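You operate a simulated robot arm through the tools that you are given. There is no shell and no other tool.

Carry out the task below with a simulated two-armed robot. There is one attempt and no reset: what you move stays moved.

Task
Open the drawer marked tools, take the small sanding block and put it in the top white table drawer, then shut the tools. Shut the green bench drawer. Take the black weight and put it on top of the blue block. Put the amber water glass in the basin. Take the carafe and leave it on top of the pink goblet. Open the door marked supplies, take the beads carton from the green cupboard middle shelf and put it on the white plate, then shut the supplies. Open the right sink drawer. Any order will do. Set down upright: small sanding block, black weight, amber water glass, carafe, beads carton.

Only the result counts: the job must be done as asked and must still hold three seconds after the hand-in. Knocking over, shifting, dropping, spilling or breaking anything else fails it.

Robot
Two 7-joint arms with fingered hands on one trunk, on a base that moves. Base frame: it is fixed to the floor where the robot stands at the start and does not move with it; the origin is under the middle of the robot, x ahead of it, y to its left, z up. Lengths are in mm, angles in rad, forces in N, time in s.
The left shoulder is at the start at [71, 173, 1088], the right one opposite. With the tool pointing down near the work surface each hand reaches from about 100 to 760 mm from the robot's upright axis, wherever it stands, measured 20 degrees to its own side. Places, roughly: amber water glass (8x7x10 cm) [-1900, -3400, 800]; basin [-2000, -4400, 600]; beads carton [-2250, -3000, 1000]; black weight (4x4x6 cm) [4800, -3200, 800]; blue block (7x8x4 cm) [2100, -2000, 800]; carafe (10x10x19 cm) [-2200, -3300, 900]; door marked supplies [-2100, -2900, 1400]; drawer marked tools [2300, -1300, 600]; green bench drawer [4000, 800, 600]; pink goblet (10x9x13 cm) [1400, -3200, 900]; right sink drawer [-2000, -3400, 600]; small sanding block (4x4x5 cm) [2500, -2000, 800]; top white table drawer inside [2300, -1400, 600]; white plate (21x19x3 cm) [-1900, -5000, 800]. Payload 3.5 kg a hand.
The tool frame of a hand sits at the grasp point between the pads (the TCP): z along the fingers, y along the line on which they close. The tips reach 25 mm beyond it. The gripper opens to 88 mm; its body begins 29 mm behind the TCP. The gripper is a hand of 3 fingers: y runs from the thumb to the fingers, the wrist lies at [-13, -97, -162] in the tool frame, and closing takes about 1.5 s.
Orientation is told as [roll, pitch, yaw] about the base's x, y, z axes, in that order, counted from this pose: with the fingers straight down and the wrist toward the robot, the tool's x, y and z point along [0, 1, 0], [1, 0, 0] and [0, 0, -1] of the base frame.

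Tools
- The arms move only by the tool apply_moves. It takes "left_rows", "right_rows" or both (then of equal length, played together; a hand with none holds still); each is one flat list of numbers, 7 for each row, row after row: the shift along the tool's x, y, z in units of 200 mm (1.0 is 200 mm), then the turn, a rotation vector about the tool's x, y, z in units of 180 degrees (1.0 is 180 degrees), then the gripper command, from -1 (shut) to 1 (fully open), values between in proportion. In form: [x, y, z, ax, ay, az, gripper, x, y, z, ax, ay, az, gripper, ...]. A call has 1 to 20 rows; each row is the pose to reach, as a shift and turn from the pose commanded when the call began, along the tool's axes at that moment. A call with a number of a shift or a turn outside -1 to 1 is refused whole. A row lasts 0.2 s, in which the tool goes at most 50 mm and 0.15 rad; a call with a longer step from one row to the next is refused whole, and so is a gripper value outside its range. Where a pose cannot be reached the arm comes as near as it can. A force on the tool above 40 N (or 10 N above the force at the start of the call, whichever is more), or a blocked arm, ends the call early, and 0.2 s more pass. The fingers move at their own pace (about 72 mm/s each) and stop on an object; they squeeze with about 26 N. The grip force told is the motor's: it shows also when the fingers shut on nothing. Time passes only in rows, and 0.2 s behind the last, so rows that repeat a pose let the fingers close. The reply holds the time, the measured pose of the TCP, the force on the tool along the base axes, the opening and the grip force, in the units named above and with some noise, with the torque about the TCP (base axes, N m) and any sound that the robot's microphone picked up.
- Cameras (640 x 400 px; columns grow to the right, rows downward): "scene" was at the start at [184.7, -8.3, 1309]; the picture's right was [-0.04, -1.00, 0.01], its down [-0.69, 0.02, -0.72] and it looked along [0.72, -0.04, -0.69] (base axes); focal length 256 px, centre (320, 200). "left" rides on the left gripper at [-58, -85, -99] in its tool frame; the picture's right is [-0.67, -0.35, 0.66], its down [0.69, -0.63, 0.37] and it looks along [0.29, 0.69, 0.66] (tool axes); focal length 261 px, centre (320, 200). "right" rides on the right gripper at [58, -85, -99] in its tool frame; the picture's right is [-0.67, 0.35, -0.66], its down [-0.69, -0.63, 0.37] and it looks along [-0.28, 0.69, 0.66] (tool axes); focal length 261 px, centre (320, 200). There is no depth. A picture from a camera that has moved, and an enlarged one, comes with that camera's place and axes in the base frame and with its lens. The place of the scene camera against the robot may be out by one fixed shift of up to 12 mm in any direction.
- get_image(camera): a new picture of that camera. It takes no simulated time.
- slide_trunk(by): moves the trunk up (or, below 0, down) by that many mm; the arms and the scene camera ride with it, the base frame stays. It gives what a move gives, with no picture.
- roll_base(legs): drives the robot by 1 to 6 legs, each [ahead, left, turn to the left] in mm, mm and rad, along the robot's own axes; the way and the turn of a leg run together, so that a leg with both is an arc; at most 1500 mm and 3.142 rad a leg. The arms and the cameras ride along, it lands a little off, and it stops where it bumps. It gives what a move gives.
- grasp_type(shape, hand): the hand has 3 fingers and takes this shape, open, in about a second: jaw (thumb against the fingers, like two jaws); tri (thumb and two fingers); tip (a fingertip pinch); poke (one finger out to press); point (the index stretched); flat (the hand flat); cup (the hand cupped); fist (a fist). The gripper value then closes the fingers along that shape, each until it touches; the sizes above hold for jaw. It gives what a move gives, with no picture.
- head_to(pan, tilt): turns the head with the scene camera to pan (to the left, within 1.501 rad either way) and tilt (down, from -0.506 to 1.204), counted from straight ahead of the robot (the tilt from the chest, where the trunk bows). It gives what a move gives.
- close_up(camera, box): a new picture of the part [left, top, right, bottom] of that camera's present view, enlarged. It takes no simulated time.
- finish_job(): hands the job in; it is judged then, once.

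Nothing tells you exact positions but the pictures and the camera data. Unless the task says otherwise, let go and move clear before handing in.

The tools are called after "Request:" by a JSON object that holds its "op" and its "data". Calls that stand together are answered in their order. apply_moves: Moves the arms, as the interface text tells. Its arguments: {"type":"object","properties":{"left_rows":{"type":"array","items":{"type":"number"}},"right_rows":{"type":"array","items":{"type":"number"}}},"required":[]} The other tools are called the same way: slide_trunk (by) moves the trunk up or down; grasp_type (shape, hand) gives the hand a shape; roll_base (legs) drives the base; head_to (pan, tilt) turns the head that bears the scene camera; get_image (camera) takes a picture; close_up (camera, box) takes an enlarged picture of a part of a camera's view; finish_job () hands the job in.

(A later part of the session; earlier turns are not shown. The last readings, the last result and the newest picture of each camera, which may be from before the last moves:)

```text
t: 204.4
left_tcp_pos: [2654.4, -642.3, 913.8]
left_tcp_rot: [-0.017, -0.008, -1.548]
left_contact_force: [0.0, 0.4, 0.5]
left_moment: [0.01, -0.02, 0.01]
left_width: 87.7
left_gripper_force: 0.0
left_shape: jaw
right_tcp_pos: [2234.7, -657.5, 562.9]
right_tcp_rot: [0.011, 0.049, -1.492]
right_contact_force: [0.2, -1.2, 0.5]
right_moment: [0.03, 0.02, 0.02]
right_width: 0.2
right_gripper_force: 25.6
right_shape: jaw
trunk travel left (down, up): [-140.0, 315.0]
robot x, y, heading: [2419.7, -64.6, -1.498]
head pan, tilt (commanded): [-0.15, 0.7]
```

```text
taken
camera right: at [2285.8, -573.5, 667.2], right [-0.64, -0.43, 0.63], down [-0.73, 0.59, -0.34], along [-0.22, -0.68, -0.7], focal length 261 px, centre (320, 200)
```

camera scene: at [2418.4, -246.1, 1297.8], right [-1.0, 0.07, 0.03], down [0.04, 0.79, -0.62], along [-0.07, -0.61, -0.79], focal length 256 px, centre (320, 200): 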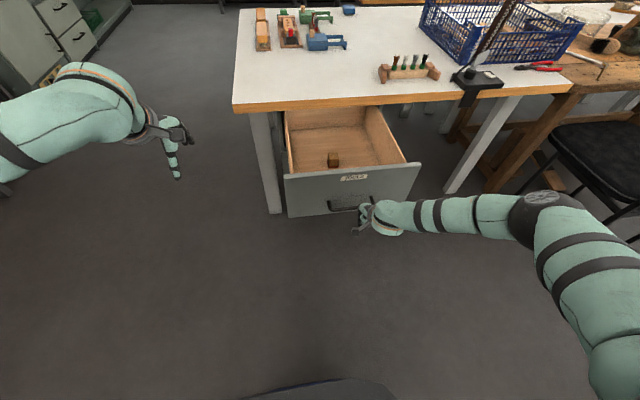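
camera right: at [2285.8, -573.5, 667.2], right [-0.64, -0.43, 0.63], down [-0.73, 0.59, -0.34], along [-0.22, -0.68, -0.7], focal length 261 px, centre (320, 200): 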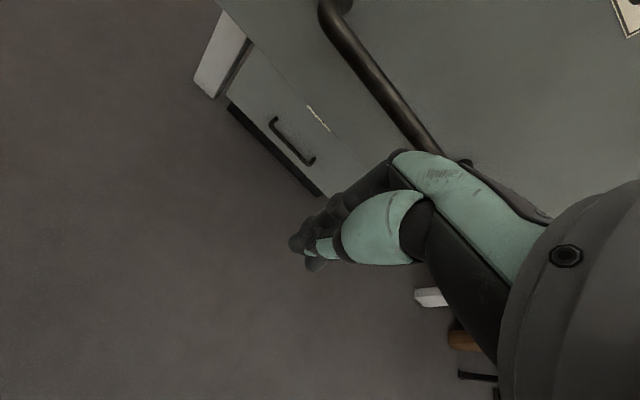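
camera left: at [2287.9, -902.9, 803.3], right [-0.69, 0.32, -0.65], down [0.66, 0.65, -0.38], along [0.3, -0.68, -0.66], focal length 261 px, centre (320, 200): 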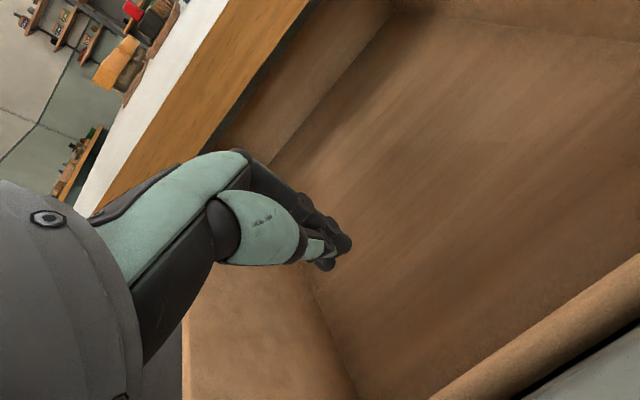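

The bar now meets the sturdy part of the hand. I push by driving the base forward in stages.

Request:
{"op": "roll_base", "data": {"legs": [[200, 0, 0]]}}

Request:
{"op": "get_image", "data": {"camera": "scene"}}

Request:
{"op": "get_image", "data": {"camera": "right"}}

```text
t: 206.0
left_tcp_pos: [2667.9, -844.6, 912.2]
left_tcp_rot: [-0.017, -0.003, -1.552]
left_contact_force: [-0.1, 0.2, -0.4]
left_moment: [-0.02, 0.05, 0.0]
left_width: 87.7
left_gripper_force: 0.1
left_shape: jaw
right_tcp_pos: [2248.8, -858.5, 560.9]
right_tcp_rot: [0.01, 0.052, -1.492]
right_contact_force: [0.5, -0.3, 0.4]
right_moment: [0.01, 0.02, 0.01]
right_width: 0.0
right_gripper_force: 25.6
right_shape: jaw
trunk travel left (down, up): [-140.0, 315.0]
robot x, y, heading: [2431.8, -265.2, -1.5]
head pan, tilt (commanded): [-0.15, 0.7]
```

```text
taken
camera scene: at [2434.3, -473.2, 1250.6], right [-1.0, 0.07, 0.04], down [0.04, 0.82, -0.57], along [-0.07, -0.57, -0.82], focal length 256 px, centre (320, 200)
```

scene: 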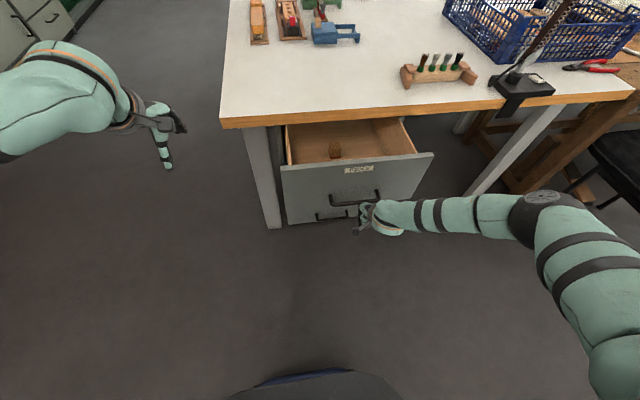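

```text
taken
camera right: at [2299.3, -774.5, 666.3], right [-0.65, -0.43, 0.63], down [-0.73, 0.59, -0.34], along [-0.23, -0.68, -0.7], focal length 261 px, centre (320, 200)
```

right: 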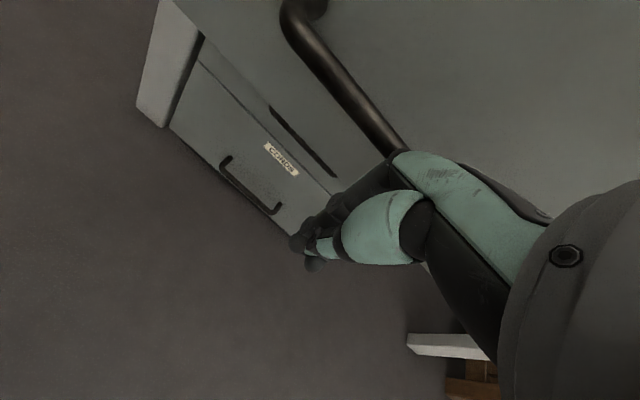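

The drawer slides in and the block stays put. I push further.

Request:
{"op": "roll_base", "data": {"legs": [[130, 0, 0]]}}

Request:
{"op": "get_image", "data": {"camera": "scene"}}

Request:
{"op": "get_image", "data": {"camera": "right"}}

```text
t: 207.3
left_tcp_pos: [2678.2, -973.7, 912.6]
left_tcp_rot: [-0.017, -0.007, -1.548]
left_contact_force: [0.1, -0.5, 0.8]
left_moment: [0.02, 0.0, 0.01]
left_width: 87.6
left_gripper_force: 0.1
left_shape: jaw
right_tcp_pos: [2256.9, -987.9, 560.9]
right_tcp_rot: [0.013, 0.052, -1.492]
right_contact_force: [0.7, -0.7, -0.1]
right_moment: [0.02, 0.0, 0.02]
right_width: 0.0
right_gripper_force: 25.5
right_shape: jaw
trunk travel left (down, up): [-140.0, 315.0]
robot x, y, heading: [2444.6, -390.5, -1.499]
head pan, tilt (commanded): [-0.15, 0.7]
```

```text
taken
camera scene: at [2443.6, -602.4, 1250.6], right [-1.0, 0.07, 0.04], down [0.04, 0.82, -0.57], along [-0.07, -0.57, -0.82], focal length 256 px, centre (320, 200)
```

scene: 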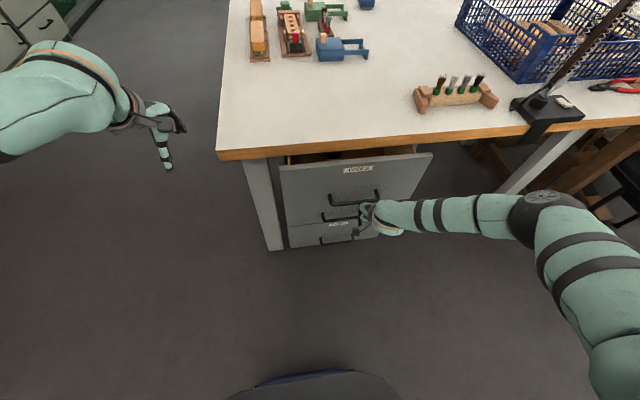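

```text
taken
camera right: at [2308.7, -903.9, 666.4], right [-0.64, -0.43, 0.63], down [-0.73, 0.59, -0.34], along [-0.23, -0.68, -0.7], focal length 261 px, centre (320, 200)
```

right: 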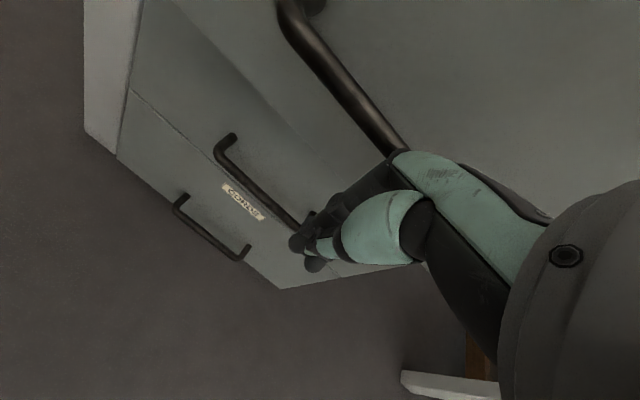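

Request:
{"op": "roll_base", "data": {"legs": [[60, 0, 0]]}}

Request:
{"op": "get_image", "data": {"camera": "scene"}}

```text
t: 208.3
left_tcp_pos: [2682.7, -1034.1, 913.9]
left_tcp_rot: [-0.017, -0.002, -1.549]
left_contact_force: [-0.7, 0.2, 0.5]
left_moment: [0.0, -0.02, -0.03]
left_width: 87.8
left_gripper_force: 0.1
left_shape: jaw
right_tcp_pos: [2261.7, -1049.4, 561.5]
right_tcp_rot: [0.011, 0.052, -1.494]
right_contact_force: [0.0, -0.5, 0.6]
right_moment: [-0.01, 0.02, 0.0]
right_width: 0.0
right_gripper_force: 26.4
right_shape: jaw
trunk travel left (down, up): [-140.0, 315.0]
robot x, y, heading: [2446.4, -452.6, -1.499]
head pan, tilt (commanded): [-0.15, 0.7]
```

```text
taken
camera scene: at [2448.1, -662.9, 1250.6], right [-1.0, 0.07, 0.04], down [0.04, 0.82, -0.57], along [-0.07, -0.57, -0.82], focal length 256 px, centre (320, 200)
```

scene: 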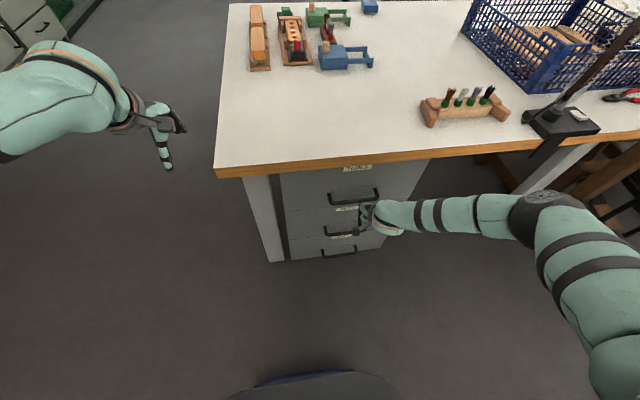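

Request:
{"op": "close_up", "data": {"camera": "scene", "box": [260, 140, 440, 270]}}

Request:
{"op": "roll_base", "data": {"legs": [[20, 0, 0]]}}

Request:
{"op": "close_up", "data": {"camera": "scene", "box": [260, 140, 440, 270]}}

```text
3.08 times, centred on (350, 205) of scene
camera zoom: at [2448.1, -662.9, 1250.6], right [-1.0, 0.07, 0.04], down [0.04, 0.82, -0.57], along [-0.07, -0.57, -0.82], focal length 789 px, centre (228, 185)
```

zoom: 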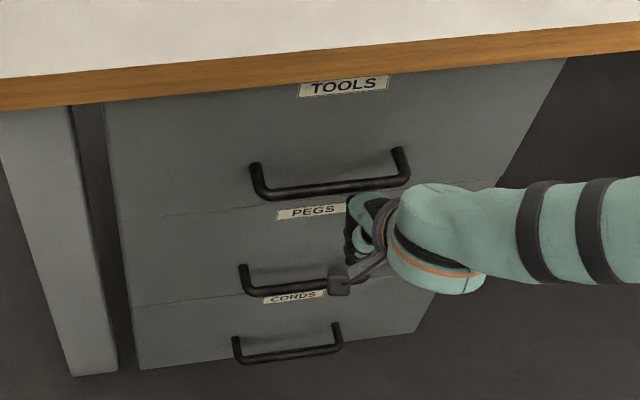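

```text
t: 209.2
left_tcp_pos: [2682.3, -1051.9, 913.8]
left_tcp_rot: [-0.018, -0.005, -1.551]
left_contact_force: [0.9, -0.7, -0.6]
left_moment: [0.02, 0.02, 0.05]
left_width: 87.8
left_gripper_force: 0.1
left_shape: jaw
right_tcp_pos: [2263.5, -1059.7, 560.0]
right_tcp_rot: [0.013, 0.06, -1.493]
right_contact_force: [0.0, 6.6, 3.0]
right_moment: [-0.42, 0.0, -0.07]
right_width: 0.0
right_gripper_force: 26.0
right_shape: jaw
trunk travel left (down, up): [-140.0, 315.0]
robot x, y, heading: [2447.7, -469.7, -1.503]
head pan, tilt (commanded): [-0.15, 0.7]
stopped in leg 1: the force on the tool passed its limit at 71 N (the readings are from after the stop); the commanded pose is now the measured one
```

```text
3.08 times, centred on (350, 205) of scene
camera zoom: at [2449.1, -678.3, 1250.9], right [-1.0, 0.07, 0.04], down [0.04, 0.82, -0.58], along [-0.07, -0.57, -0.82], focal length 789 px, centre (228, 185)
```

zoom: 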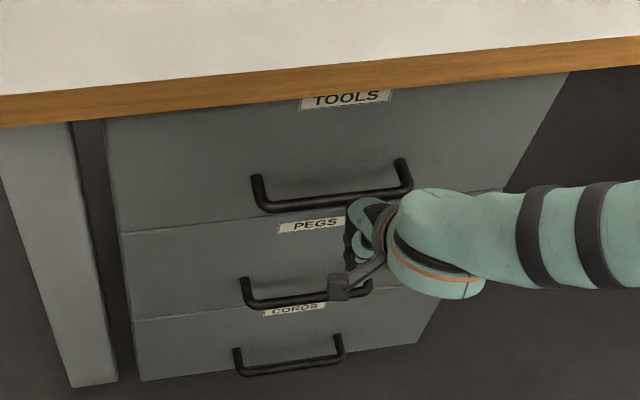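

The tools drawer is fully shut. I back off and raise the right hand to travel height.

Request:
{"op": "roll_base", "data": {"legs": [[-250, 0, 0]]}}

Request:
{"op": "slide_trunk", "data": {"by": 35}}

Request:
{"op": "apply_moves", "data": {"right_rows": [0, 0, -0.2, -0.003, 0, 0, -1, 0, 0, -0.4, -0.006, 0, 0, -1, 0, 0, -0.6, -0.01, 0, 0, -1, 0, 0, -0.8, -0.014, 0, 0, -1, 0, 0, -1.0, -0.019, 0, 0, -1]}}

Request:
{"op": "apply_moves", "data": {"right_rows": [0, 0, -0.2, 0, 0, 0, 0, 0, 0, -0.4, 0, 0, 0, 1, 0, 0, -0.6, 0, 0, 0, 1, 0, 0, -0.8, 0, 0, 0, 1]}}

Request:
{"op": "head_to", "data": {"pan": 0.0, "tilt": 0.7}}

Request:
{"op": "get_image", "data": {"camera": "scene"}}

```text
t: 211.0
left_tcp_pos: [2663.9, -799.6, 912.7]
left_tcp_rot: [-0.019, -0.005, -1.552]
left_contact_force: [-0.5, 0.7, 0.1]
left_moment: [-0.06, -0.03, 0.02]
left_width: 87.8
left_gripper_force: 0.0
left_shape: jaw
right_tcp_pos: [2243.6, -809.5, 559.4]
right_tcp_rot: [0.011, 0.059, -1.491]
right_contact_force: [0.3, -0.2, 0.0]
right_moment: [-0.02, 0.02, -0.04]
right_width: 0.0
right_gripper_force: 25.6
right_shape: jaw
trunk travel left (down, up): [-140.0, 315.0]
robot x, y, heading: [2432.9, -216.7, -1.502]
head pan, tilt (commanded): [-0.15, 0.7]
```

```text
t: 211.8
left_tcp_pos: [2664.3, -801.3, 946.6]
left_tcp_rot: [-0.018, -0.003, -1.552]
left_contact_force: [-0.4, -0.3, -0.5]
left_moment: [0.04, 0.05, 0.01]
left_width: 87.8
left_gripper_force: 0.0
left_shape: jaw
right_tcp_pos: [2246.1, -808.3, 593.2]
right_tcp_rot: [0.011, 0.063, -1.491]
right_contact_force: [0.0, 0.4, -0.7]
right_moment: [0.02, 0.01, 0.02]
right_width: 0.1
right_gripper_force: 26.3
right_shape: jaw
trunk travel left (down, up): [-175.0, 280.0]
robot x, y, heading: [2431.6, -219.5, -1.499]
head pan, tilt (commanded): [-0.15, 0.7]
```

```text
t: 213.0
left_tcp_pos: [2664.3, -799.6, 947.3]
left_tcp_rot: [-0.019, -0.003, -1.552]
left_contact_force: [0.1, -0.3, 0.4]
left_moment: [0.03, 0.04, -0.02]
left_width: 87.9
left_gripper_force: 0.1
left_shape: jaw
right_tcp_pos: [2244.6, -820.7, 795.0]
right_tcp_rot: [0.011, 0.001, -1.492]
right_contact_force: [-0.1, -0.5, 0.7]
right_moment: [0.01, -0.02, 0.0]
right_width: 0.1
right_gripper_force: 25.8
right_shape: jaw
trunk travel left (down, up): [-175.0, 280.0]
robot x, y, heading: [2427.9, -215.8, -1.506]
head pan, tilt (commanded): [-0.15, 0.7]
```

```text
t: 214.0
left_tcp_pos: [2665.4, -799.7, 948.4]
left_tcp_rot: [-0.018, -0.005, -1.55]
left_contact_force: [0.4, 0.2, 0.1]
left_moment: [-0.02, 0.0, 0.03]
left_width: 87.7
left_gripper_force: 0.0
left_shape: jaw
right_tcp_pos: [2241.3, -821.8, 953.4]
right_tcp_rot: [0.012, 0.0, -1.492]
right_contact_force: [0.5, 0.2, 0.0]
right_moment: [0.03, 0.02, 0.02]
right_width: 87.4
right_gripper_force: 0.0
right_shape: jaw
trunk travel left (down, up): [-175.0, 280.0]
robot x, y, heading: [2429.6, -217.6, -1.503]
head pan, tilt (commanded): [-0.15, 0.7]
```

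```text
t: 214.7
left_tcp_pos: [2664.0, -799.0, 948.2]
left_tcp_rot: [-0.017, -0.005, -1.552]
left_contact_force: [0.1, -0.3, -0.5]
left_moment: [-0.01, 0.03, 0.01]
left_width: 87.8
left_gripper_force: 0.1
left_shape: jaw
right_tcp_pos: [2241.3, -821.6, 954.0]
right_tcp_rot: [0.012, 0.0, -1.491]
right_contact_force: [1.2, -0.3, -0.2]
right_moment: [-0.01, -0.01, 0.01]
right_width: 87.7
right_gripper_force: 0.0
right_shape: jaw
trunk travel left (down, up): [-175.0, 280.0]
robot x, y, heading: [2437.1, -221.3, -1.504]
head pan, tilt (commanded): [0.0, 0.7]
```

```text
taken
camera scene: at [2441.9, -402.0, 1297.6], right [-1.0, -0.07, 0.0], down [-0.05, 0.79, -0.62], along [0.04, -0.61, -0.79], focal length 256 px, centre (320, 200)
```

scene: 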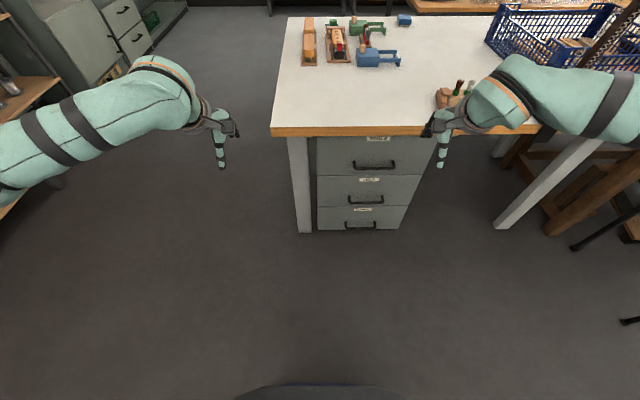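

The drawers are all shut and both arms are in order. Now I drive to the far corner, to the bench with the black weight.

Request:
{"op": "roll_base", "data": {"legs": [[0, 870, 0], [1400, 0, 0], [1300, 0, 0], [0, 0, 1.2]]}}

Request:
{"op": "head_to", "data": {"pan": 0.0, "tilt": 0.25}}

Request:
{"op": "get_image", "data": {"camera": "scene"}}

```text
t: 234.9
left_tcp_pos: [4106.9, -2827.0, 946.4]
left_tcp_rot: [-0.016, -0.005, -0.345]
left_contact_force: [0.0, -1.0, -0.3]
left_moment: [-0.01, 0.01, -0.02]
left_width: 87.9
left_gripper_force: 0.1
left_shape: jaw
right_tcp_pos: [3978.5, -3229.9, 953.4]
right_tcp_rot: [0.012, -0.002, -0.287]
right_contact_force: [-0.4, 0.1, -0.2]
right_moment: [0.02, 0.02, 0.0]
right_width: 87.4
right_gripper_force: 0.1
right_shape: jaw
trunk travel left (down, up): [-175.0, 280.0]
robot x, y, heading: [3479.9, -2837.2, -0.297]
head pan, tilt (commanded): [0.0, 0.7]
```

```text
t: 235.8
left_tcp_pos: [4107.0, -2827.1, 947.3]
left_tcp_rot: [-0.016, -0.004, -0.344]
left_contact_force: [0.4, -0.7, 0.0]
left_moment: [0.02, 0.01, 0.0]
left_width: 87.5
left_gripper_force: 0.1
left_shape: jaw
right_tcp_pos: [3978.0, -3230.1, 953.0]
right_tcp_rot: [0.014, -0.001, -0.286]
right_contact_force: [-0.3, -0.7, 0.4]
right_moment: [0.01, -0.02, 0.01]
right_width: 87.6
right_gripper_force: 0.0
right_shape: jaw
trunk travel left (down, up): [-175.0, 280.0]
robot x, y, heading: [3485.1, -2838.0, -0.295]
head pan, tilt (commanded): [0.0, 0.25]
```

```text
taken
camera scene: at [3667.0, -2898.7, 1335.8], right [-0.29, -0.96, 0.0], down [-0.42, 0.13, -0.9], along [0.86, -0.26, -0.44], focal length 256 px, centre (320, 200)
```

scene: 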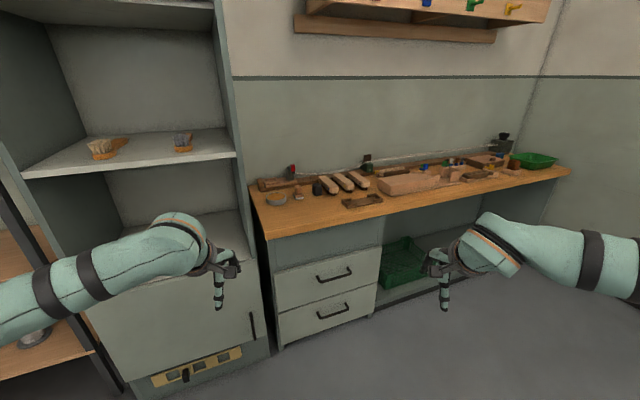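

Request:
{"op": "close_up", "data": {"camera": "scene", "box": [240, 130, 400, 230]}}

Request:
{"op": "close_up", "data": {"camera": "scene", "box": [400, 120, 580, 230]}}

```text
4.00 times, centred on (320, 180) of scene
camera zoom: at [3667.0, -2898.7, 1335.8], right [-0.29, -0.96, 0.0], down [-0.42, 0.13, -0.9], along [0.86, -0.26, -0.44], focal length 1025 px, centre (320, 280)
```

zoom: 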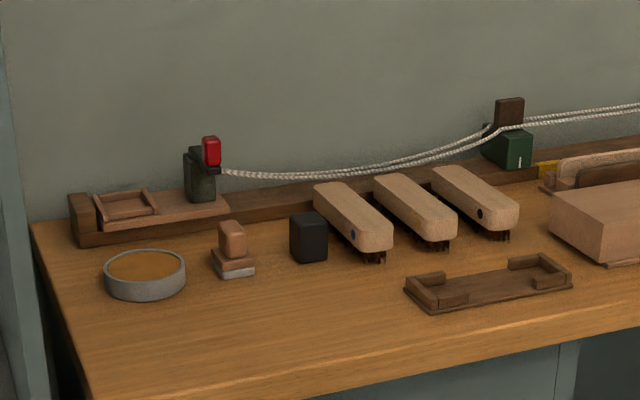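

```text
3.56 times, centred on (490, 175) of scene
camera zoom: at [3667.0, -2898.7, 1335.8], right [-0.29, -0.96, 0.0], down [-0.42, 0.13, -0.9], along [0.86, -0.26, -0.44], focal length 911 px, centre (-284, 289)
```

zoom: 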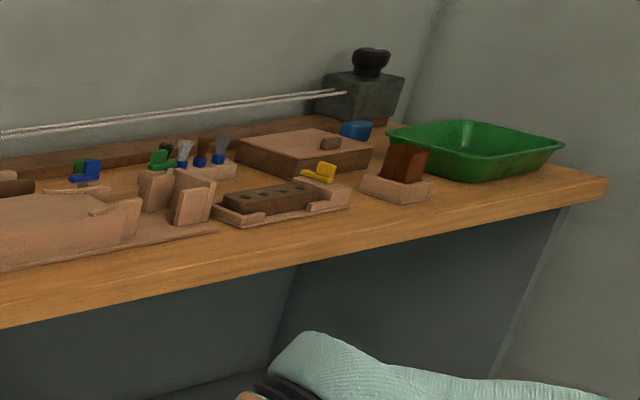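

The black block at about (4819,-3234) is the weight. I drive in front of it so that the left hand can take it.

Request:
{"op": "roll_base", "data": {"legs": [[0, 0, 0.372], [0, -668, 0], [600, 0, 0]]}}

Request:
{"op": "head_to", "data": {"pan": 0.3, "tilt": 0.6}}

Request:
{"op": "get_image", "data": {"camera": "scene"}}

Request:
{"op": "get_image", "data": {"camera": "left"}}

```text
t: 243.6
left_tcp_pos: [4711.4, -3225.6, 947.2]
left_tcp_rot: [-0.018, -0.005, 0.026]
left_contact_force: [0.1, 0.5, 0.9]
left_moment: [0.01, 0.0, 0.01]
left_width: 87.7
left_gripper_force: 0.2
left_shape: jaw
right_tcp_pos: [4736.2, -3648.5, 952.3]
right_tcp_rot: [0.014, 0.001, 0.086]
right_contact_force: [0.3, 0.0, 0.3]
right_moment: [-0.01, -0.02, -0.02]
right_width: 87.7
right_gripper_force: 0.0
right_shape: jaw
trunk travel left (down, up): [-175.0, 280.0]
robot x, y, heading: [4126.9, -3460.2, 0.079]
head pan, tilt (commanded): [0.0, 0.25]
```

```text
t: 244.5
left_tcp_pos: [4711.3, -3224.1, 948.9]
left_tcp_rot: [-0.018, -0.005, 0.027]
left_contact_force: [-0.9, -1.0, 0.2]
left_moment: [-0.01, 0.05, -0.02]
left_width: 87.8
left_gripper_force: 0.1
left_shape: jaw
right_tcp_pos: [4735.7, -3647.3, 953.0]
right_tcp_rot: [0.012, 0.001, 0.086]
right_contact_force: [0.7, 0.4, 0.9]
right_moment: [-0.02, 0.02, -0.01]
right_width: 87.5
right_gripper_force: 0.0
right_shape: jaw
trunk travel left (down, up): [-175.0, 280.0]
robot x, y, heading: [4127.8, -3463.9, 0.076]
head pan, tilt (commanded): [0.3, 0.6]
```

```text
taken
camera scene: at [4306.9, -3426.2, 1306.3], right [0.36, -0.93, -0.06], down [-0.68, -0.22, -0.7], along [0.64, 0.29, -0.71], focal length 256 px, centre (320, 200)
```

scene: 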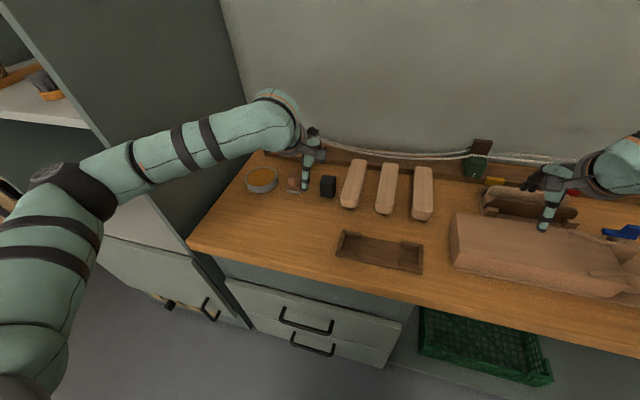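

```text
taken
camera left: at [4627.1, -3284.4, 1047.1], right [-0.33, -0.69, -0.65], down [-0.65, 0.66, -0.38], along [0.69, 0.29, -0.66], focal length 261 px, centre (320, 200)
```

left: 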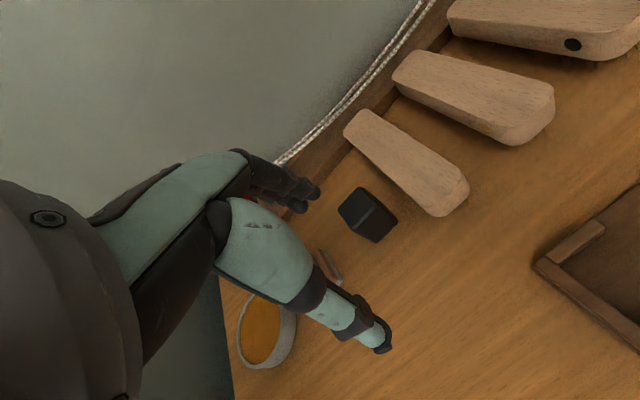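

Request:
{"op": "close_up", "data": {"camera": "left", "box": [300, 150, 460, 270]}}

Request:
{"op": "close_up", "data": {"camera": "scene", "box": [270, 150, 370, 220]}}

```text
3.33 times, centred on (380, 210) of left
camera zoom: at [4627.1, -3284.4, 1047.1], right [-0.33, -0.69, -0.65], down [-0.65, 0.66, -0.38], along [0.69, 0.29, -0.66], focal length 869 px, centre (120, 167)
```

zoom: 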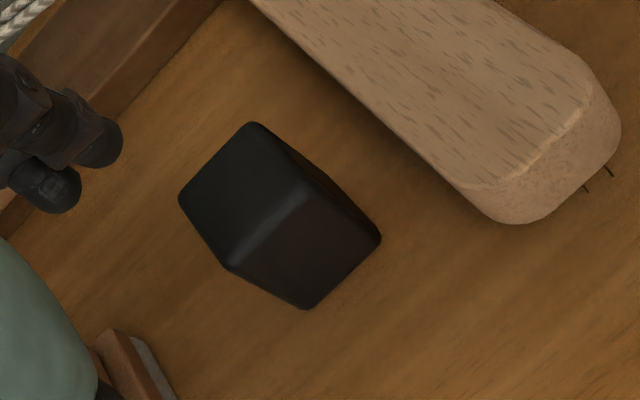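

```text
5.71 times, centred on (320, 185) of scene
camera zoom: at [4306.9, -3426.2, 1306.3], right [0.36, -0.93, -0.06], down [-0.68, -0.22, -0.7], along [0.64, 0.29, -0.71], focal length 1465 px, centre (320, 286)
```

zoom: 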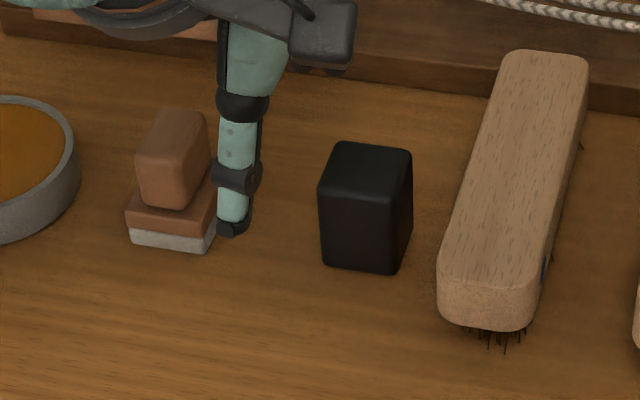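

The weight is about 90 mm ahead of the left hand. I move over it and look again.

Request:
{"op": "apply_moves", "data": {"left_rows": [0.005, 0.15, 0, 0, 0, 0, 1, 0.01, 0.3, 0, 0, 0, 0, 1, 0.015, 0.45, 0, 0, 0, 0, 1, 0.015, 0.45, 0.15, 0, 0, 0, 1, 0.015, 0.45, 0.25, 0, 0, 0, 1]}}

Request:
{"op": "close_up", "data": {"camera": "left", "box": [280, 170, 480, 320]}}

Request:
{"op": "close_up", "data": {"camera": "scene", "box": [270, 140, 390, 220]}}

```text
t: 245.7
left_tcp_pos: [4801.5, -3219.9, 898.0]
left_tcp_rot: [-0.017, -0.005, 0.026]
left_contact_force: [0.6, -0.3, 0.0]
left_moment: [0.0, 0.01, 0.0]
left_width: 87.8
left_gripper_force: 0.2
left_shape: jaw
right_tcp_pos: [4736.1, -3647.9, 953.7]
right_tcp_rot: [0.013, 0.001, 0.087]
right_contact_force: [-0.3, -0.3, -0.5]
right_moment: [0.0, -0.04, 0.01]
right_width: 87.6
right_gripper_force: 0.1
right_shape: jaw
trunk travel left (down, up): [-175.0, 280.0]
robot x, y, heading: [4132.2, -3463.6, 0.076]
head pan, tilt (commanded): [0.3, 0.6]
```

```text
2.67 times, centred on (380, 245) of left
camera zoom: at [4717.7, -3279.7, 997.1], right [-0.33, -0.69, -0.65], down [-0.65, 0.66, -0.38], along [0.69, 0.29, -0.66], focal length 695 px, centre (160, 80)
```

zoom: 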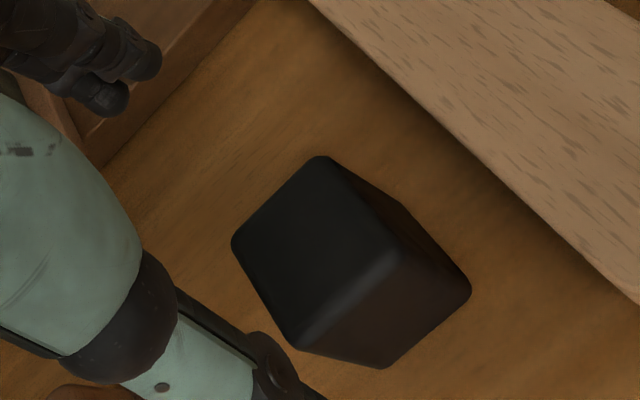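

```text
5.00 times, centred on (330, 180) of scene
camera zoom: at [4307.1, -3426.1, 1306.2], right [0.36, -0.93, -0.06], down [-0.68, -0.22, -0.7], along [0.63, 0.29, -0.71], focal length 1282 px, centre (270, 300)
```

zoom: 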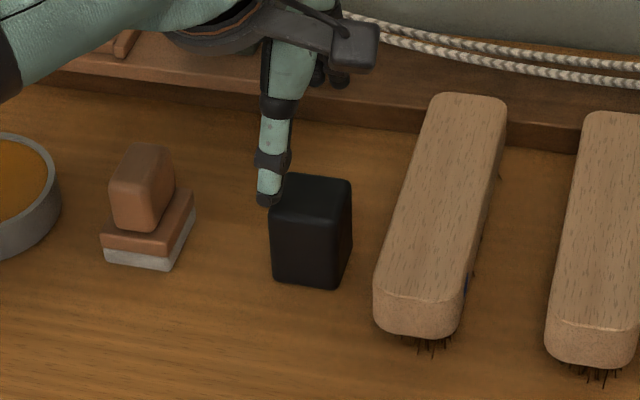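

The weight lies centred under the left hand. I lower and close on it.

Request:
{"op": "apply_moves", "data": {"left_rows": [-0.01, -0.01, 0.1, 0, 0, 0, 1, -0.01, -0.01, 0.2, 0, 0, 0, 1, -0.01, -0.01, 0.3, 0, 0, 0, 1, -0.01, -0.01, 0.4, 0, 0, 0, 1, -0.01, -0.01, 0.43, 0, 0, 0, 1, -0.01, -0.01, 0.43, 0, 0, 0, 0, -0.01, -0.01, 0.43, 0, 0, 0, -1, -0.01, -0.01, 0.43, 0, 0, 0, -1, -0.01, -0.01, 0.43, 0, 0, 0, -1, -0.01, -0.01, 0.43, 0, 0, 0, -1, -0.01, -0.01, 0.43, 0, 0, 0, -1]}}

Request:
{"op": "get_image", "data": {"camera": "left"}}

```text
t: 248.1
left_tcp_pos: [4799.8, -3224.0, 812.4]
left_tcp_rot: [-0.016, -0.004, 0.026]
left_contact_force: [-0.7, 0.5, -0.4]
left_moment: [-0.01, 0.02, -0.01]
left_width: 34.5
left_gripper_force: 25.7
left_shape: jaw
right_tcp_pos: [4735.7, -3647.9, 953.2]
right_tcp_rot: [0.013, 0.001, 0.085]
right_contact_force: [-0.2, 0.7, 0.4]
right_moment: [0.0, -0.05, 0.03]
right_width: 87.3
right_gripper_force: 0.0
right_shape: jaw
trunk travel left (down, up): [-175.0, 280.0]
robot x, y, heading: [4127.4, -3462.6, 0.081]
head pan, tilt (commanded): [0.3, 0.6]
```

```text
taken
camera left: at [4715.9, -3283.2, 911.3], right [-0.33, -0.69, -0.65], down [-0.65, 0.66, -0.38], along [0.69, 0.29, -0.66], focal length 261 px, centre (320, 200)
```

left: 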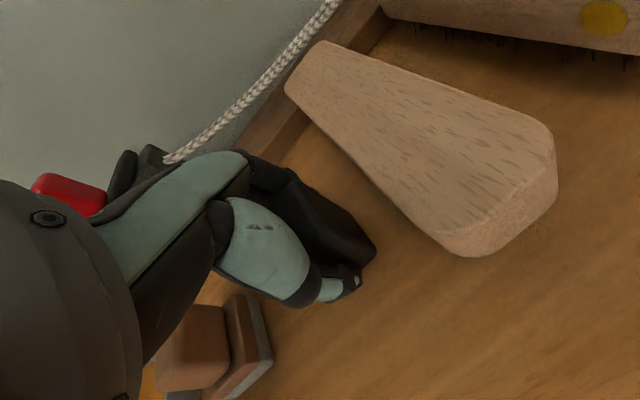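

Gripped (34.5 mm). I lift the weight clear.

Request:
{"op": "apply_moves", "data": {"left_rows": [0, 0, -0.05, 0, 0, 0, -1, 0, 0, -0.2, 0, 0, 0, -1, 0, 0, -0.4, 0, 0, 0, -1, 0, 0, -0.6, 0, 0, 0, -1, 0, 0, -0.8, 0, 0, 0, -1, 0, -0.15, -0.85, 0, 0, 0, -1, 0, -0.35, -0.85, 0, 0, 0, -1, 0, -0.5, -0.85, 0, 0, 0, -1]}}

Request:
{"op": "get_image", "data": {"camera": "scene"}}

```text
t: 249.9
left_tcp_pos: [4697.1, -3223.6, 981.9]
left_tcp_rot: [-0.019, -0.004, 0.027]
left_contact_force: [0.7, -0.2, -6.1]
left_moment: [0.0, 0.03, 0.0]
left_width: 34.3
left_gripper_force: 26.2
left_shape: jaw
right_tcp_pos: [4736.8, -3648.3, 953.2]
right_tcp_rot: [0.01, 0.001, 0.087]
right_contact_force: [0.4, -0.4, 0.2]
right_moment: [0.01, -0.01, 0.0]
right_width: 87.3
right_gripper_force: 0.1
right_shape: jaw
trunk travel left (down, up): [-175.0, 280.0]
robot x, y, heading: [4129.8, -3457.4, 0.08]
head pan, tilt (commanded): [0.3, 0.6]
```

```text
taken
camera scene: at [4306.9, -3425.7, 1306.2], right [0.36, -0.93, -0.06], down [-0.68, -0.22, -0.7], along [0.63, 0.29, -0.71], focal length 256 px, centre (320, 200)
```

scene: 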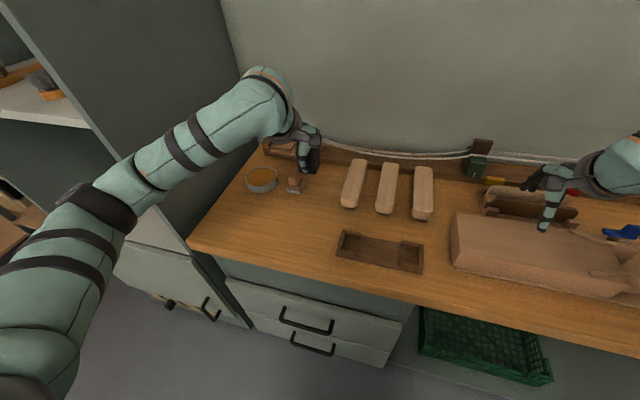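

The weight is in hand. I back away and drive to the corner of the white table near the blue block.

Request:
{"op": "roll_base", "data": {"legs": [[-600, 0, 0], [0, 0, 1.82], [870, 680, 0]]}}

Request:
{"op": "head_to", "data": {"pan": 0.2, "tilt": 0.5}}

Request:
{"op": "get_image", "data": {"camera": "scene"}}

```text
t: 262.9
left_tcp_pos: [2256.2, -2387.6, 982.2]
left_tcp_rot: [-0.018, -0.003, 1.823]
left_contact_force: [-0.1, 0.3, -6.3]
left_moment: [-0.02, -0.01, 0.06]
left_width: 33.8
left_gripper_force: 25.8
left_shape: jaw
right_tcp_pos: [2660.5, -2255.4, 952.7]
right_tcp_rot: [0.01, -0.001, 1.883]
right_contact_force: [-0.3, -0.1, 0.5]
right_moment: [0.01, 0.01, 0.02]
right_width: 87.7
right_gripper_force: 0.0
right_shape: jaw
trunk travel left (down, up): [-175.0, 280.0]
robot x, y, heading: [2617.7, -2891.1, 1.876]
head pan, tilt (commanded): [0.3, 0.6]
```

```text
t: 263.6
left_tcp_pos: [2255.3, -2386.4, 980.9]
left_tcp_rot: [-0.018, -0.004, 1.825]
left_contact_force: [0.0, -0.7, -6.4]
left_moment: [-0.05, -0.04, -0.05]
left_width: 34.1
left_gripper_force: 26.3
left_shape: jaw
right_tcp_pos: [2660.9, -2254.6, 952.6]
right_tcp_rot: [0.011, -0.001, 1.884]
right_contact_force: [-0.1, -0.1, 0.2]
right_moment: [0.06, 0.05, 0.04]
right_width: 87.7
right_gripper_force: 0.0
right_shape: jaw
trunk travel left (down, up): [-175.0, 280.0]
robot x, y, heading: [2612.7, -2885.5, 1.871]
head pan, tilt (commanded): [0.201, 0.499]
```

```text
taken
camera scene: at [2539.2, -2716.8, 1313.9], right [0.88, 0.48, -0.04], down [0.28, -0.58, -0.76], along [-0.39, 0.66, -0.65], focal length 256 px, centre (320, 200)
```

scene: 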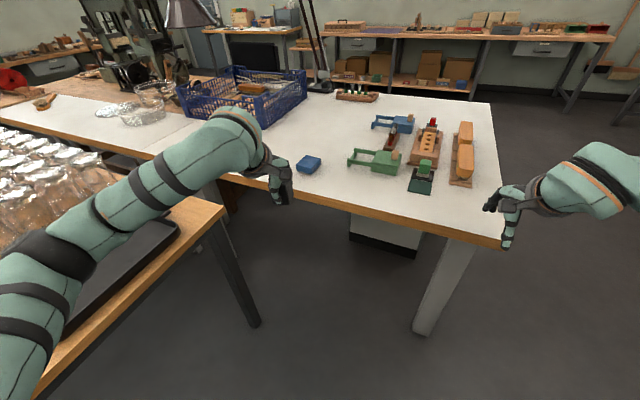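

The blue block is visible near the table edge. I check it with the left camera before going nearer.

Request:
{"op": "roll_base", "data": {"legs": [[250, 40, 0]]}}

Request:
{"op": "get_image", "data": {"camera": "left"}}

Request:
{"op": "get_image", "data": {"camera": "scene"}}

```text
t: 265.4
left_tcp_pos: [2141.7, -2160.2, 980.9]
left_tcp_rot: [-0.018, -0.004, 1.823]
left_contact_force: [-0.2, 0.0, -6.9]
left_moment: [-0.08, -0.01, 0.0]
left_width: 34.0
left_gripper_force: 25.8
left_shape: jaw
right_tcp_pos: [2548.0, -2028.4, 953.2]
right_tcp_rot: [0.012, 0.002, 1.883]
right_contact_force: [0.2, 0.1, -0.2]
right_moment: [0.0, -0.02, -0.01]
right_width: 87.7
right_gripper_force: 0.0
right_shape: jaw
trunk travel left (down, up): [-175.0, 280.0]
robot x, y, heading: [2500.2, -2656.4, 1.874]
head pan, tilt (commanded): [0.201, 0.499]
```

```text
taken
camera left: at [2218.7, -2230.1, 1080.9], right [0.75, -0.16, -0.64], down [-0.5, -0.78, -0.38], along [-0.44, 0.61, -0.66], focal length 261 px, centre (320, 200)
```

left: 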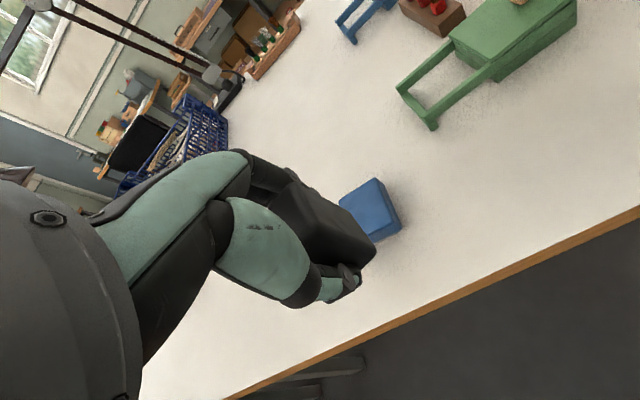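

```text
taken
camera scene: at [2425.9, -2489.9, 1314.1], right [0.88, 0.48, -0.04], down [0.28, -0.58, -0.76], along [-0.39, 0.66, -0.65], focal length 256 px, centre (320, 200)
```

scene: 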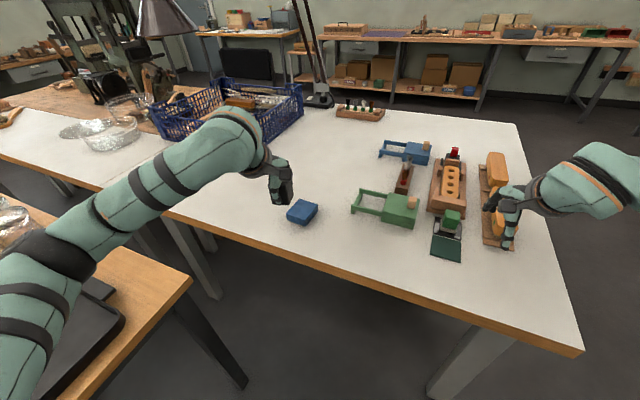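

The block is at (2106,-2046), about 120 mm ahead of the weight. I drive 100 mm forward and measure again.

Request:
{"op": "roll_base", "data": {"legs": [[90, 0, 0]]}}

Request:
{"op": "close_up", "data": {"camera": "left", "box": [240, 140, 480, 320]}}

Request:
{"op": "close_up", "data": {"camera": "scene", "box": [220, 120, 420, 270]}}

```text
t: 266.5
left_tcp_pos: [2114.8, -2074.6, 981.8]
left_tcp_rot: [-0.017, -0.003, 1.826]
left_contact_force: [-0.9, 0.5, -6.3]
left_moment: [0.02, 0.03, 0.01]
left_width: 34.2
left_gripper_force: 26.2
left_shape: jaw
right_tcp_pos: [2520.0, -1941.3, 952.1]
right_tcp_rot: [0.013, 0.001, 1.883]
right_contact_force: [-0.8, 0.4, -1.0]
right_moment: [-0.03, 0.02, 0.01]
right_width: 87.5
right_gripper_force: 0.1
right_shape: jaw
trunk travel left (down, up): [-175.0, 280.0]
robot x, y, heading: [2473.8, -2575.6, 1.874]
head pan, tilt (commanded): [0.201, 0.499]
```

```text
2.22 times, centred on (360, 230) of left
camera zoom: at [2191.3, -2143.6, 1080.7], right [0.75, -0.16, -0.64], down [-0.5, -0.78, -0.38], along [-0.44, 0.61, -0.66], focal length 579 px, centre (231, 133)
```

zoom: 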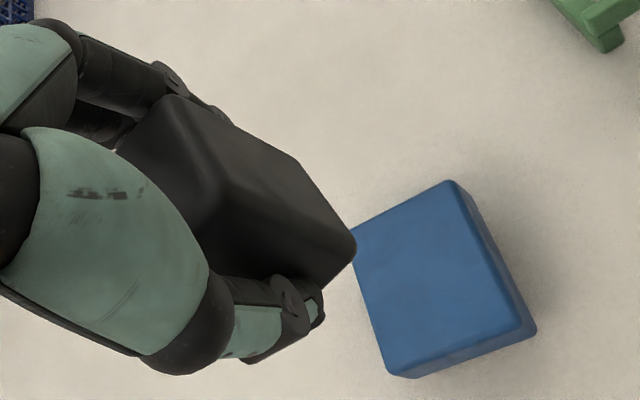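

```text
2.67 times, centred on (320, 195) of scene
camera zoom: at [2398.6, -2403.2, 1314.0], right [0.88, 0.48, -0.04], down [0.28, -0.58, -0.76], along [-0.39, 0.66, -0.65], focal length 684 px, centre (320, 213)
```

zoom: 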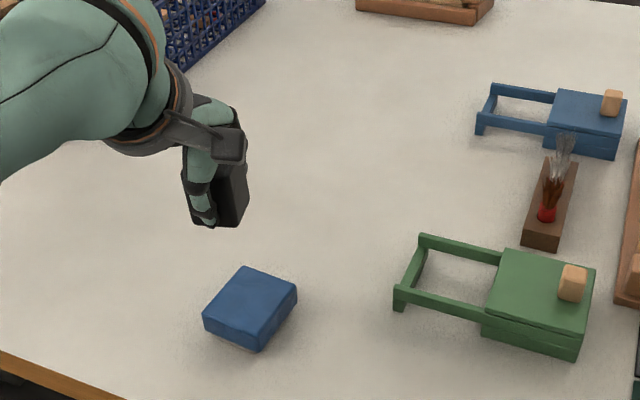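

The block's top centre is 28 mm ahead and 4 mm left of the weight. I move over it and lower to just above.

Request:
{"op": "apply_moves", "data": {"left_rows": [0.02, 0.14, 0, 0, 0, 0, -1, 0.02, 0.14, 0.15, 0, 0, 0, -1, 0.02, 0.14, 0.3, 0, 0, 0, -1, 0.02, 0.14, 0.45, 0, 0, 0, -1, 0.02, 0.14, 0.53, 0, 0, 0, -1]}}

Request:
{"op": "close_up", "data": {"camera": "left", "box": [240, 160, 480, 340]}}

Request:
{"op": "close_up", "data": {"camera": "scene", "box": [220, 150, 380, 270]}}

```text
t: 267.7
left_tcp_pos: [2105.8, -2047.5, 873.8]
left_tcp_rot: [-0.016, -0.004, 1.824]
left_contact_force: [-0.2, 0.1, -6.5]
left_moment: [-0.02, -0.03, 0.0]
left_width: 33.7
left_gripper_force: 26.0
left_shape: jaw
right_tcp_pos: [2519.8, -1941.1, 952.6]
right_tcp_rot: [0.012, 0.0, 1.882]
right_contact_force: [-0.1, -0.5, -0.6]
right_moment: [-0.03, 0.04, 0.02]
right_width: 87.5
right_gripper_force: 0.1
right_shape: jaw
trunk travel left (down, up): [-175.0, 280.0]
robot x, y, heading: [2475.3, -2571.3, 1.876]
head pan, tilt (commanded): [0.201, 0.499]
```

```text
2.22 times, centred on (360, 250) of left
camera zoom: at [2182.1, -2116.8, 973.9], right [0.75, -0.16, -0.64], down [-0.5, -0.78, -0.38], along [-0.44, 0.61, -0.66], focal length 579 px, centre (231, 89)
```

zoom: 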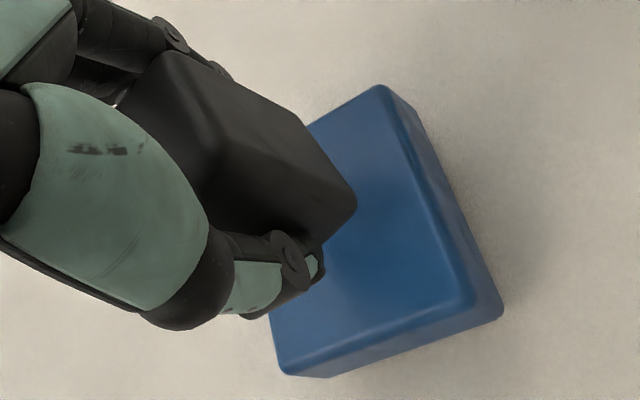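

```text
3.33 times, centred on (300, 210) of scene
camera zoom: at [2398.4, -2403.2, 1313.9], right [0.88, 0.48, -0.04], down [0.28, -0.58, -0.76], along [-0.39, 0.66, -0.65], focal length 854 px, centre (387, 167)
```

zoom: 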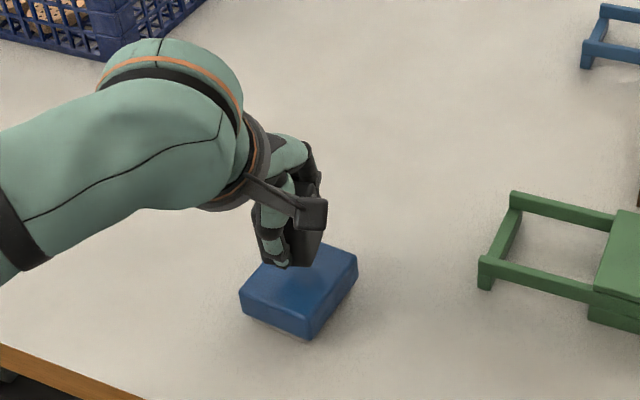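

Well aligned. I lower gently in small steps to contact.

Request:
{"op": "apply_moves", "data": {"left_rows": [0.008, 0.01, 0.03, 0, 0, 0, -1, 0.008, 0.01, 0.06, 0, 0, 0, -1, 0.008, 0.01, 0.075, 0, 0, 0, -1]}}

Request:
{"op": "apply_moves", "data": {"left_rows": [0, 0, 0.01, 0, 0, 0, -1, 0, 0, 0.02, 0, 0, 0, -1]}}

```text
t: 268.5
left_tcp_pos: [2104.5, -2044.3, 861.7]
left_tcp_rot: [-0.018, -0.005, 1.823]
left_contact_force: [-0.9, 0.1, -6.3]
left_moment: [-0.03, 0.02, 0.01]
left_width: 33.9
left_gripper_force: 25.7
left_shape: jaw
right_tcp_pos: [2520.8, -1941.7, 953.5]
right_tcp_rot: [0.012, 0.0, 1.884]
right_contact_force: [0.0, -0.2, 0.1]
right_moment: [0.01, 0.0, 0.03]
right_width: 87.6
right_gripper_force: 0.1
right_shape: jaw
trunk travel left (down, up): [-175.0, 280.0]
robot x, y, heading: [2474.7, -2574.6, 1.88]
head pan, tilt (commanded): [0.201, 0.499]
```

```text
t: 269.1
left_tcp_pos: [2103.5, -2044.8, 856.3]
left_tcp_rot: [-0.017, -0.003, 1.824]
left_contact_force: [-0.3, -0.6, -6.5]
left_moment: [0.0, -0.04, -0.03]
left_width: 33.8
left_gripper_force: 25.7
left_shape: jaw
right_tcp_pos: [2520.8, -1941.2, 951.7]
right_tcp_rot: [0.012, 0.0, 1.884]
right_contact_force: [0.0, 0.5, 0.5]
right_moment: [-0.04, -0.01, 0.0]
right_width: 87.6
right_gripper_force: 0.1
right_shape: jaw
trunk travel left (down, up): [-175.0, 280.0]
robot x, y, heading: [2473.7, -2574.0, 1.872]
head pan, tilt (commanded): [0.201, 0.499]
```

Request:
{"op": "apply_moves", "data": {"left_rows": [0, 0, 0.01, 0, 0, 0, -1, 0, 0, 0.02, 0, 0, 0, -1]}}

Request:
{"op": "close_up", "data": {"camera": "scene", "box": [250, 190, 350, 260]}}

```text
t: 269.7
left_tcp_pos: [2104.2, -2045.6, 852.4]
left_tcp_rot: [-0.018, -0.004, 1.826]
left_contact_force: [0.2, 0.4, -6.6]
left_moment: [-0.07, -0.01, -0.01]
left_width: 33.9
left_gripper_force: 26.1
left_shape: jaw
right_tcp_pos: [2519.5, -1940.7, 953.2]
right_tcp_rot: [0.011, 0.0, 1.883]
right_contact_force: [0.7, 0.2, 0.3]
right_moment: [-0.05, -0.01, -0.04]
right_width: 87.9
right_gripper_force: 0.0
right_shape: jaw
trunk travel left (down, up): [-175.0, 280.0]
robot x, y, heading: [2477.6, -2573.4, 1.873]
head pan, tilt (commanded): [0.201, 0.499]
```

```text
5.71 times, centred on (300, 225) of scene
camera zoom: at [2398.6, -2403.3, 1314.0], right [0.88, 0.48, -0.04], down [0.28, -0.58, -0.76], along [-0.39, 0.66, -0.65], focal length 1465 px, centre (434, 57)
```

zoom: 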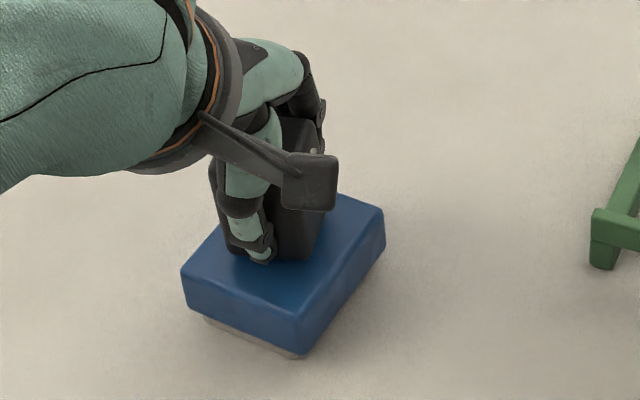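

Request:
{"op": "apply_moves", "data": {"left_rows": [0, 0, 0.01, 0, 0, 0, -1, 0, 0, 0.02, 0, 0, 0, -1]}}

Request:
{"op": "apply_moves", "data": {"left_rows": [0, 0, 0.01, 0, 0, 0, -1, 0, 0, 0.02, 0, 0, 0, -1]}}

```text
t: 270.3
left_tcp_pos: [2103.8, -2045.5, 847.6]
left_tcp_rot: [-0.017, -0.003, 1.825]
left_contact_force: [-0.6, 0.2, -4.7]
left_moment: [0.01, 0.01, 0.01]
left_width: 33.7
left_gripper_force: 26.6
left_shape: jaw
right_tcp_pos: [2519.7, -1940.8, 953.9]
right_tcp_rot: [0.011, 0.001, 1.883]
right_contact_force: [0.0, 0.3, -0.1]
right_moment: [0.06, 0.02, 0.0]
right_width: 87.2
right_gripper_force: 0.1
right_shape: jaw
trunk travel left (down, up): [-175.0, 280.0]
robot x, y, heading: [2472.8, -2573.1, 1.877]
head pan, tilt (commanded): [0.201, 0.499]
```

```text
t: 270.9
left_tcp_pos: [2104.8, -2047.2, 847.2]
left_tcp_rot: [-0.018, -0.01, 1.824]
left_contact_force: [-2.7, 2.4, 10.2]
left_moment: [0.09, 0.07, 0.02]
left_width: 34.3
left_gripper_force: 25.7
left_shape: jaw
right_tcp_pos: [2520.7, -1941.9, 954.2]
right_tcp_rot: [0.012, -0.003, 1.882]
right_contact_force: [0.0, 0.1, -0.4]
right_moment: [-0.01, -0.02, 0.02]
right_width: 87.4
right_gripper_force: 0.0
right_shape: jaw
trunk travel left (down, up): [-175.0, 280.0]
robot x, y, heading: [2477.1, -2573.6, 1.88]
head pan, tilt (commanded): [0.201, 0.499]
```

Contact. I ease off 2 mm and open the hand.

Request:
{"op": "apply_moves", "data": {"left_rows": [0, 0, -0.01, 0, 0, 0, -1, 0, 0, -0.01, 0, 0, 0, -0.4, 0, 0, -0.01, 0, 0, 0, 0, 0, 0, -0.01, 0, 0, 0, 0.5, 0, 0, -0.01, 0, 0, 0, 1, 0, 0, -0.01, 0, 0, 0, 1, 0, 0, -0.01, 0, 0, 0, 1]}}

Request:
{"op": "close_up", "data": {"camera": "scene", "box": [230, 170, 370, 270]}}

Request:
{"op": "close_up", "data": {"camera": "left", "box": [240, 160, 480, 340]}}

```text
t: 272.5
left_tcp_pos: [2104.8, -2044.9, 847.1]
left_tcp_rot: [-0.017, -0.004, 1.824]
left_contact_force: [0.1, 0.8, -0.1]
left_moment: [-0.03, 0.01, 0.02]
left_width: 87.6
left_gripper_force: 0.0
left_shape: jaw
right_tcp_pos: [2520.0, -1941.9, 952.7]
right_tcp_rot: [0.013, 0.0, 1.882]
right_contact_force: [0.3, -0.1, -1.0]
right_moment: [-0.01, 0.01, -0.01]
right_width: 87.7
right_gripper_force: 0.0
right_shape: jaw
trunk travel left (down, up): [-175.0, 280.0]
robot x, y, heading: [2478.0, -2570.4, 1.876]
head pan, tilt (commanded): [0.201, 0.499]
```

```text
4.00 times, centred on (300, 220) of scene
camera zoom: at [2399.2, -2404.2, 1314.1], right [0.88, 0.48, -0.04], down [0.28, -0.58, -0.76], along [-0.39, 0.66, -0.65], focal length 1025 px, centre (400, 120)
```

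zoom: 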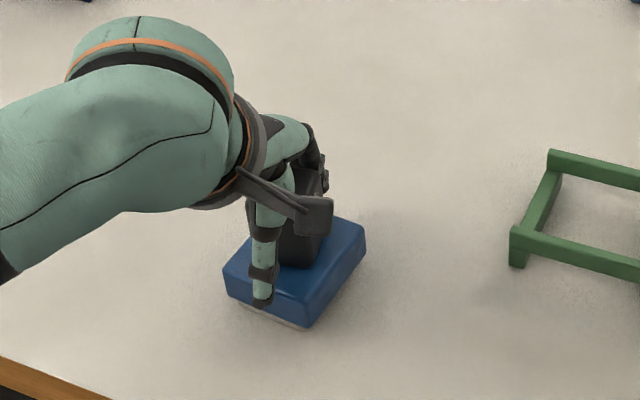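

```text
2.22 times, centred on (360, 250) of left
camera zoom: at [2180.9, -2115.7, 946.4], right [0.75, -0.16, -0.65], down [-0.5, -0.78, -0.38], along [-0.44, 0.61, -0.66], focal length 579 px, centre (231, 89)
```

zoom: 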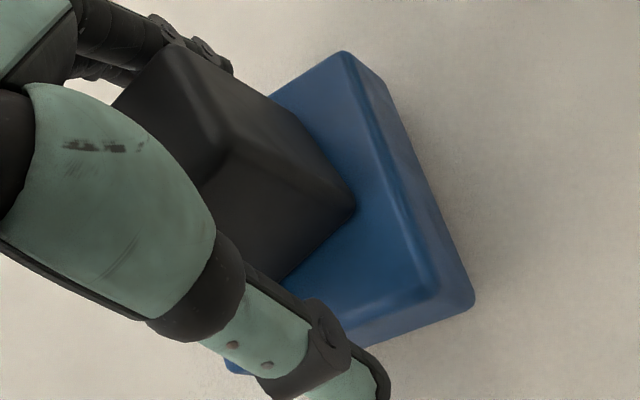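

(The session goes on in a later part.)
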